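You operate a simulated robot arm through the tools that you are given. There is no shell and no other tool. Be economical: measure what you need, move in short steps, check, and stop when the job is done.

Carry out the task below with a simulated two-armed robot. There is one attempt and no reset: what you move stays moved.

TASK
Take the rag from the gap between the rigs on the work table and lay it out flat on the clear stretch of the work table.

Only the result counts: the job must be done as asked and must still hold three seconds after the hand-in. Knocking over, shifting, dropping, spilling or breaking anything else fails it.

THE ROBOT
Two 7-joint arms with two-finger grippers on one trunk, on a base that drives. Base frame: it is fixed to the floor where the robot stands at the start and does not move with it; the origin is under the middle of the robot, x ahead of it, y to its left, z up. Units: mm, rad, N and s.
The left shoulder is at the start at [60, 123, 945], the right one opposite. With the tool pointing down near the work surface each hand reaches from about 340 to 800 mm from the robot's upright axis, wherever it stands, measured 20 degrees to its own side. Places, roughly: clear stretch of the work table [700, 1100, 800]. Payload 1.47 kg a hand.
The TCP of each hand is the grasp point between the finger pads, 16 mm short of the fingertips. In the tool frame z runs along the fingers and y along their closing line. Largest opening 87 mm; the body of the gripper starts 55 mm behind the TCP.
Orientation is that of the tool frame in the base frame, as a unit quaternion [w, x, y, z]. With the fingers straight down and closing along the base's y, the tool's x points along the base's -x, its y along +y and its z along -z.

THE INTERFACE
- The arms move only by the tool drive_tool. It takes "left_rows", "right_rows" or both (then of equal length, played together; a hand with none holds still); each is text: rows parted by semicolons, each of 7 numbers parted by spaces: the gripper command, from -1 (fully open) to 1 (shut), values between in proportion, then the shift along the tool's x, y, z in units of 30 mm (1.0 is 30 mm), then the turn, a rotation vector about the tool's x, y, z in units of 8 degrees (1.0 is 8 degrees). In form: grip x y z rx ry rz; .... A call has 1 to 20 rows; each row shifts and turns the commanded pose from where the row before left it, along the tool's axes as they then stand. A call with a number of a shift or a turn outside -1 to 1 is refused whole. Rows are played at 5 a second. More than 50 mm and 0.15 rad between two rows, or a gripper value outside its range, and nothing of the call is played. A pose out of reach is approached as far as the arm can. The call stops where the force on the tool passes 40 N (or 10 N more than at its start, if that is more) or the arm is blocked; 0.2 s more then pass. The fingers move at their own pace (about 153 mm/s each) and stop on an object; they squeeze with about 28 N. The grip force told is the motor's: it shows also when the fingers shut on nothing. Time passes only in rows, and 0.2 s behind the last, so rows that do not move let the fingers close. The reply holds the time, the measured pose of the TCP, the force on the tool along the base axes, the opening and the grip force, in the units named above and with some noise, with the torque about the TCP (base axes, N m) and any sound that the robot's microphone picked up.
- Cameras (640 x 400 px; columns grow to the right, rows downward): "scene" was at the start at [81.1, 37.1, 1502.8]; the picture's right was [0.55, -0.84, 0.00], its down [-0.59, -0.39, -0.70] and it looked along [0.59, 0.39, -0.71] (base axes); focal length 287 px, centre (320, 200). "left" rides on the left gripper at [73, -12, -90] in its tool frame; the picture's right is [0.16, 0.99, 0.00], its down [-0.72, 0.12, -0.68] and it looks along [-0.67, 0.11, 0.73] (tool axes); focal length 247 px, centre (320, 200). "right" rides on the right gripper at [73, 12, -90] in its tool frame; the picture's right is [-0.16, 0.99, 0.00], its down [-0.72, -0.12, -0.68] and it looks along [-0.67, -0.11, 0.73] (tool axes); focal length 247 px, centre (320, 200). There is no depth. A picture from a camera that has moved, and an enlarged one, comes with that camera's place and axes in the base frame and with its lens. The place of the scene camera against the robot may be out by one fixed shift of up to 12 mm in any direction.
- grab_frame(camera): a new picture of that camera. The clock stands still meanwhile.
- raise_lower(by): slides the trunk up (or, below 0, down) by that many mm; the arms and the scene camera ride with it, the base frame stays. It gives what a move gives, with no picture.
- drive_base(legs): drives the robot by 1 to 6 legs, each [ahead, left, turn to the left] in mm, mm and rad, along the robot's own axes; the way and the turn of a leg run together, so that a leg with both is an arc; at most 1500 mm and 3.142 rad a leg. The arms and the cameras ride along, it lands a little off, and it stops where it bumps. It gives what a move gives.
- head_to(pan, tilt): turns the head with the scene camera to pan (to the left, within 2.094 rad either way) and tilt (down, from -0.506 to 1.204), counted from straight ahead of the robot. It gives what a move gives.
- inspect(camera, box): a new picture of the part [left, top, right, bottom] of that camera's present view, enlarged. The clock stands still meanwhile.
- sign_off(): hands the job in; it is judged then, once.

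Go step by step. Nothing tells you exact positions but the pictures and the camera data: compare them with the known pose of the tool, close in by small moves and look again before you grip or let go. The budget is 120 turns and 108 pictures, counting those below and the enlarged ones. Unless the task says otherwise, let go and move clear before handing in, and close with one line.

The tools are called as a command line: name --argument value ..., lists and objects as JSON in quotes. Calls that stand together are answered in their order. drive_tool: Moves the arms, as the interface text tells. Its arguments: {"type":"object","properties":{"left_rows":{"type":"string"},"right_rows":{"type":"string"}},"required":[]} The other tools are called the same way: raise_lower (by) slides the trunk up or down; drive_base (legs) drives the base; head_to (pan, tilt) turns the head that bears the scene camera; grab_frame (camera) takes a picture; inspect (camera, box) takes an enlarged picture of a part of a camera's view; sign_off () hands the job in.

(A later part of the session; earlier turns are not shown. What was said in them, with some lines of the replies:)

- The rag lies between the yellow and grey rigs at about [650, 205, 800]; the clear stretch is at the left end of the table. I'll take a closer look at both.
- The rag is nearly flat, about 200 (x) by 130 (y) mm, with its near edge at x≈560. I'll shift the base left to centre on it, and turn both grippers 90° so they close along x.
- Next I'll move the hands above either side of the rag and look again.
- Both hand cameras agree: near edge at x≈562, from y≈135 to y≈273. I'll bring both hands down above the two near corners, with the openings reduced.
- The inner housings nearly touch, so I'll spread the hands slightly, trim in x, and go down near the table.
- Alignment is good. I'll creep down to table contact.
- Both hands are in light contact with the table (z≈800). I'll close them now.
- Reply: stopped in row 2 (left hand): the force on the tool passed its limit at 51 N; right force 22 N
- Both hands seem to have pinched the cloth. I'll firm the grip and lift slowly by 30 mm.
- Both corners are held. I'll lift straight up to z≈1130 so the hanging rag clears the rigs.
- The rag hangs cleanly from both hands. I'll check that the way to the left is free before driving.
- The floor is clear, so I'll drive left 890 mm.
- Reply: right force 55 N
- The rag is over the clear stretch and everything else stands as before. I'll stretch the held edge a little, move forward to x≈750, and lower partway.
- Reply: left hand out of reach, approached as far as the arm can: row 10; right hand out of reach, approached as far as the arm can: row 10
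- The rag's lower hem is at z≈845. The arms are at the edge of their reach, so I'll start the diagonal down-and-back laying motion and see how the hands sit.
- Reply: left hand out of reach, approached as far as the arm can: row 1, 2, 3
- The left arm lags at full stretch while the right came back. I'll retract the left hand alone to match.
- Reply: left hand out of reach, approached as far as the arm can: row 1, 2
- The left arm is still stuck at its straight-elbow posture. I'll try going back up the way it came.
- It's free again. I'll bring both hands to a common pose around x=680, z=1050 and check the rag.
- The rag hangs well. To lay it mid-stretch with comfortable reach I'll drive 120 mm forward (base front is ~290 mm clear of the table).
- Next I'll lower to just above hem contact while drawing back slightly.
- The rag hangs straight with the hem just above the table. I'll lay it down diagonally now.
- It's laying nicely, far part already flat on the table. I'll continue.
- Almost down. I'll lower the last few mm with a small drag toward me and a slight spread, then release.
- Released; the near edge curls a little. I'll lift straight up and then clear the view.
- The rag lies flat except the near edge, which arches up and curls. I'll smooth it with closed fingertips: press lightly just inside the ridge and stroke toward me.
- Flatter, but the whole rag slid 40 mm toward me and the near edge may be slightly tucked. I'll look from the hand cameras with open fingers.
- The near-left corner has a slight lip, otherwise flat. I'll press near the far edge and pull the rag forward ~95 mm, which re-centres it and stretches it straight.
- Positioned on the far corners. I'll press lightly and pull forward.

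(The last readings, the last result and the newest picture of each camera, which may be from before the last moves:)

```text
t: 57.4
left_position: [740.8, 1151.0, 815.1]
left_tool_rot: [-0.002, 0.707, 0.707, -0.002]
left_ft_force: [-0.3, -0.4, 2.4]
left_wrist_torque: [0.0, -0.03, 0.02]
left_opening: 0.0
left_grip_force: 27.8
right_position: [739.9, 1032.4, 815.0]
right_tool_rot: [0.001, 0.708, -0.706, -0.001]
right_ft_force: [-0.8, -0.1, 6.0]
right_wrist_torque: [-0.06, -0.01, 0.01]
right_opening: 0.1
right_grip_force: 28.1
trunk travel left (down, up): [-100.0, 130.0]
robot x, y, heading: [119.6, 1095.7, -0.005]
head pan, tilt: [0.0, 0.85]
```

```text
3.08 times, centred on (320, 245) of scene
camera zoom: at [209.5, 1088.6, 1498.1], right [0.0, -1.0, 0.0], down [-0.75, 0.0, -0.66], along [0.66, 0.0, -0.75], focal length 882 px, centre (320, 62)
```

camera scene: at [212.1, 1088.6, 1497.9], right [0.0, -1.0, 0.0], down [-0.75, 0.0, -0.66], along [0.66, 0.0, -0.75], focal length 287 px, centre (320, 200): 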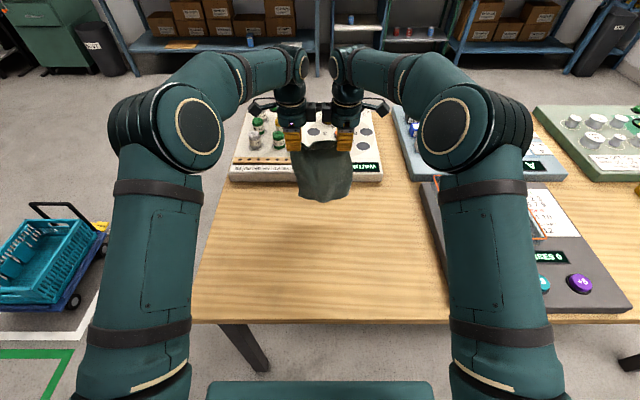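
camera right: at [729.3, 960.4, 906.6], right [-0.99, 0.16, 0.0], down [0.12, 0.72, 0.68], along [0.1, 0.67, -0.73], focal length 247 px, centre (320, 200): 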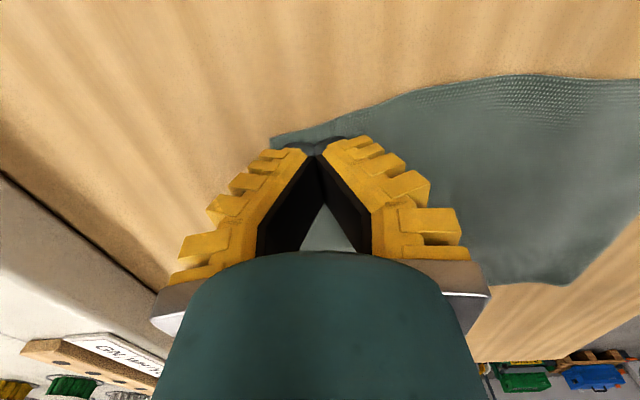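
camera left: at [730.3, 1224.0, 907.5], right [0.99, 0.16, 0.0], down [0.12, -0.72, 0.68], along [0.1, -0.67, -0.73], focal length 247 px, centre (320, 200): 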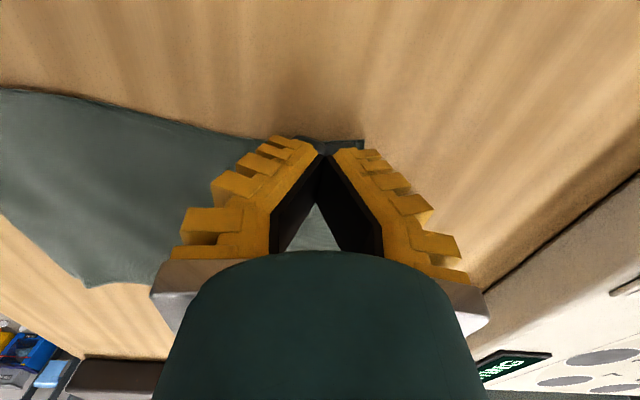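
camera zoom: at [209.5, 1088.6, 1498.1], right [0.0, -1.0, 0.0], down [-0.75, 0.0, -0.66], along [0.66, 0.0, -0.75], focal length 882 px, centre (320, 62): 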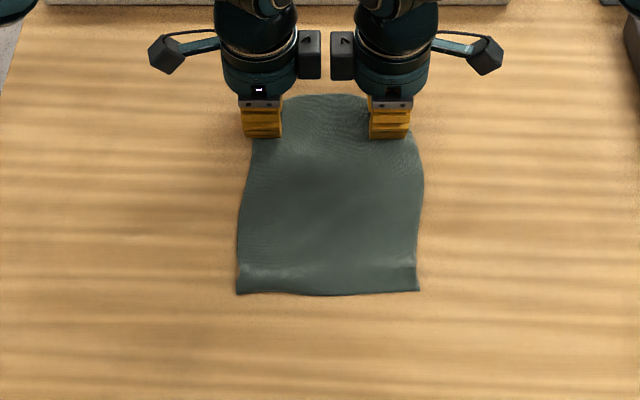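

The rag moved as a whole and straightened. I'll spread the far corners a touch, lift clear, and inspect.

drive_tool --left_rows "1 0.1 0.05 0 0 0 0;1 0.1 0.05 0 0 0 0;1 0 0 -0.1 0 0 0;1 0 0 -0.4 0 0 0;1 0 0 -0.9 0 0 0;1 0.9 0 -0.9 0 0 0;1 0.9 0 -0.9 0 0 0;1 0.9 0 -0.5 0 0 0;1 0.9 0 0 0 0 0" --right_rows "1 0.1 -0.05 0 0 0 0;1 0.1 -0.05 0 0 0 0;1 0 0 -0.1 0 0 0;1 0 0 -0.4 0 0 0;1 0 0 -0.9 0 0 0;1 0.9 0 -0.9 0 0 0;1 0.9 0 -0.9 0 0 0;1 0.9 0 -0.5 0 0 0;1 0.9 0 0 0 0 0"

inspect --camera "scene" --box '[250, 180, 390, 280]'

grab_frame --camera "left"

grab_frame --camera "right"

```text
t: 59.4
left_position: [743.2, 1268.0, 927.4]
left_tool_rot: [-0.002, 0.707, 0.707, -0.003]
left_ft_force: [-0.7, 0.4, -0.6]
left_wrist_torque: [-0.01, -0.02, -0.01]
left_opening: 0.0
left_grip_force: 28.1
right_position: [742.4, 916.0, 926.1]
right_tool_rot: [0.002, 0.707, -0.707, -0.001]
right_ft_force: [0.6, -0.1, 0.3]
right_wrist_torque: [0.02, 0.01, 0.02]
right_opening: 0.0
right_grip_force: 28.3
trunk travel left (down, up): [-100.0, 130.0]
robot x, y, heading: [121.3, 1097.6, -0.0]
head pan, tilt: [0.0, 0.85]
```

```text
4.00 times, centred on (320, 230) of scene
camera zoom: at [210.5, 1088.7, 1498.0], right [0.0, -1.0, 0.0], down [-0.75, 0.0, -0.66], along [0.66, 0.0, -0.75], focal length 1147 px, centre (320, 80)
```

zoom: 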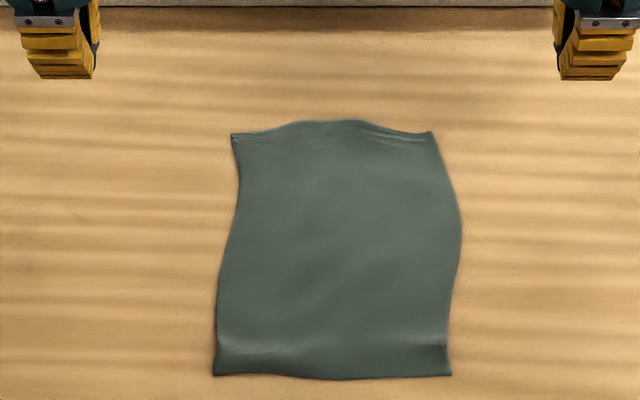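

```text
36 pictures are left
camera left: at [732.5, 1340.4, 1018.3], right [0.99, 0.16, -0.01], down [0.12, -0.72, 0.68], along [0.1, -0.67, -0.73], focal length 247 px, centre (320, 200)
```

left: 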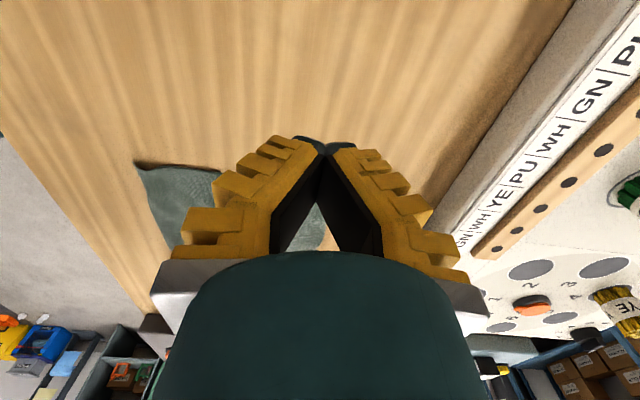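

```text
35 pictures are left
camera right: at [731.7, 845.2, 1017.4], right [-0.99, 0.16, 0.0], down [0.12, 0.72, 0.68], along [0.1, 0.67, -0.73], focal length 247 px, centre (320, 200)
```

right: 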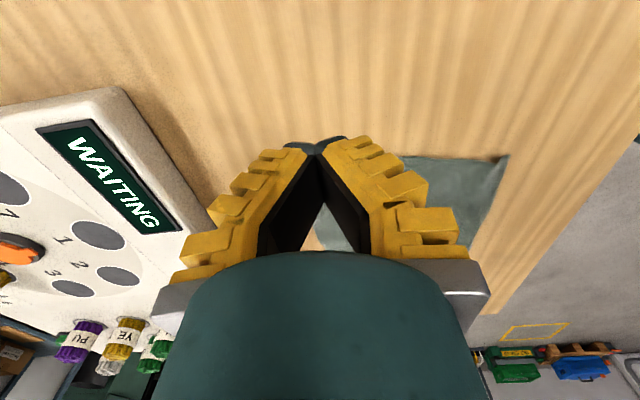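

The rag now lies flat (about 200 x 155 mm, no folds, x≈565–770, y≈1010–1175) on the clear stretch, and both hands are clear of it. I'll hand it in.

sign_off

```text
The job is handed in.
```

The rag is out of the gap and lying flat on the clear stretch of the work table. Both hands are clear, and I saw nothing else moved in the pictures.
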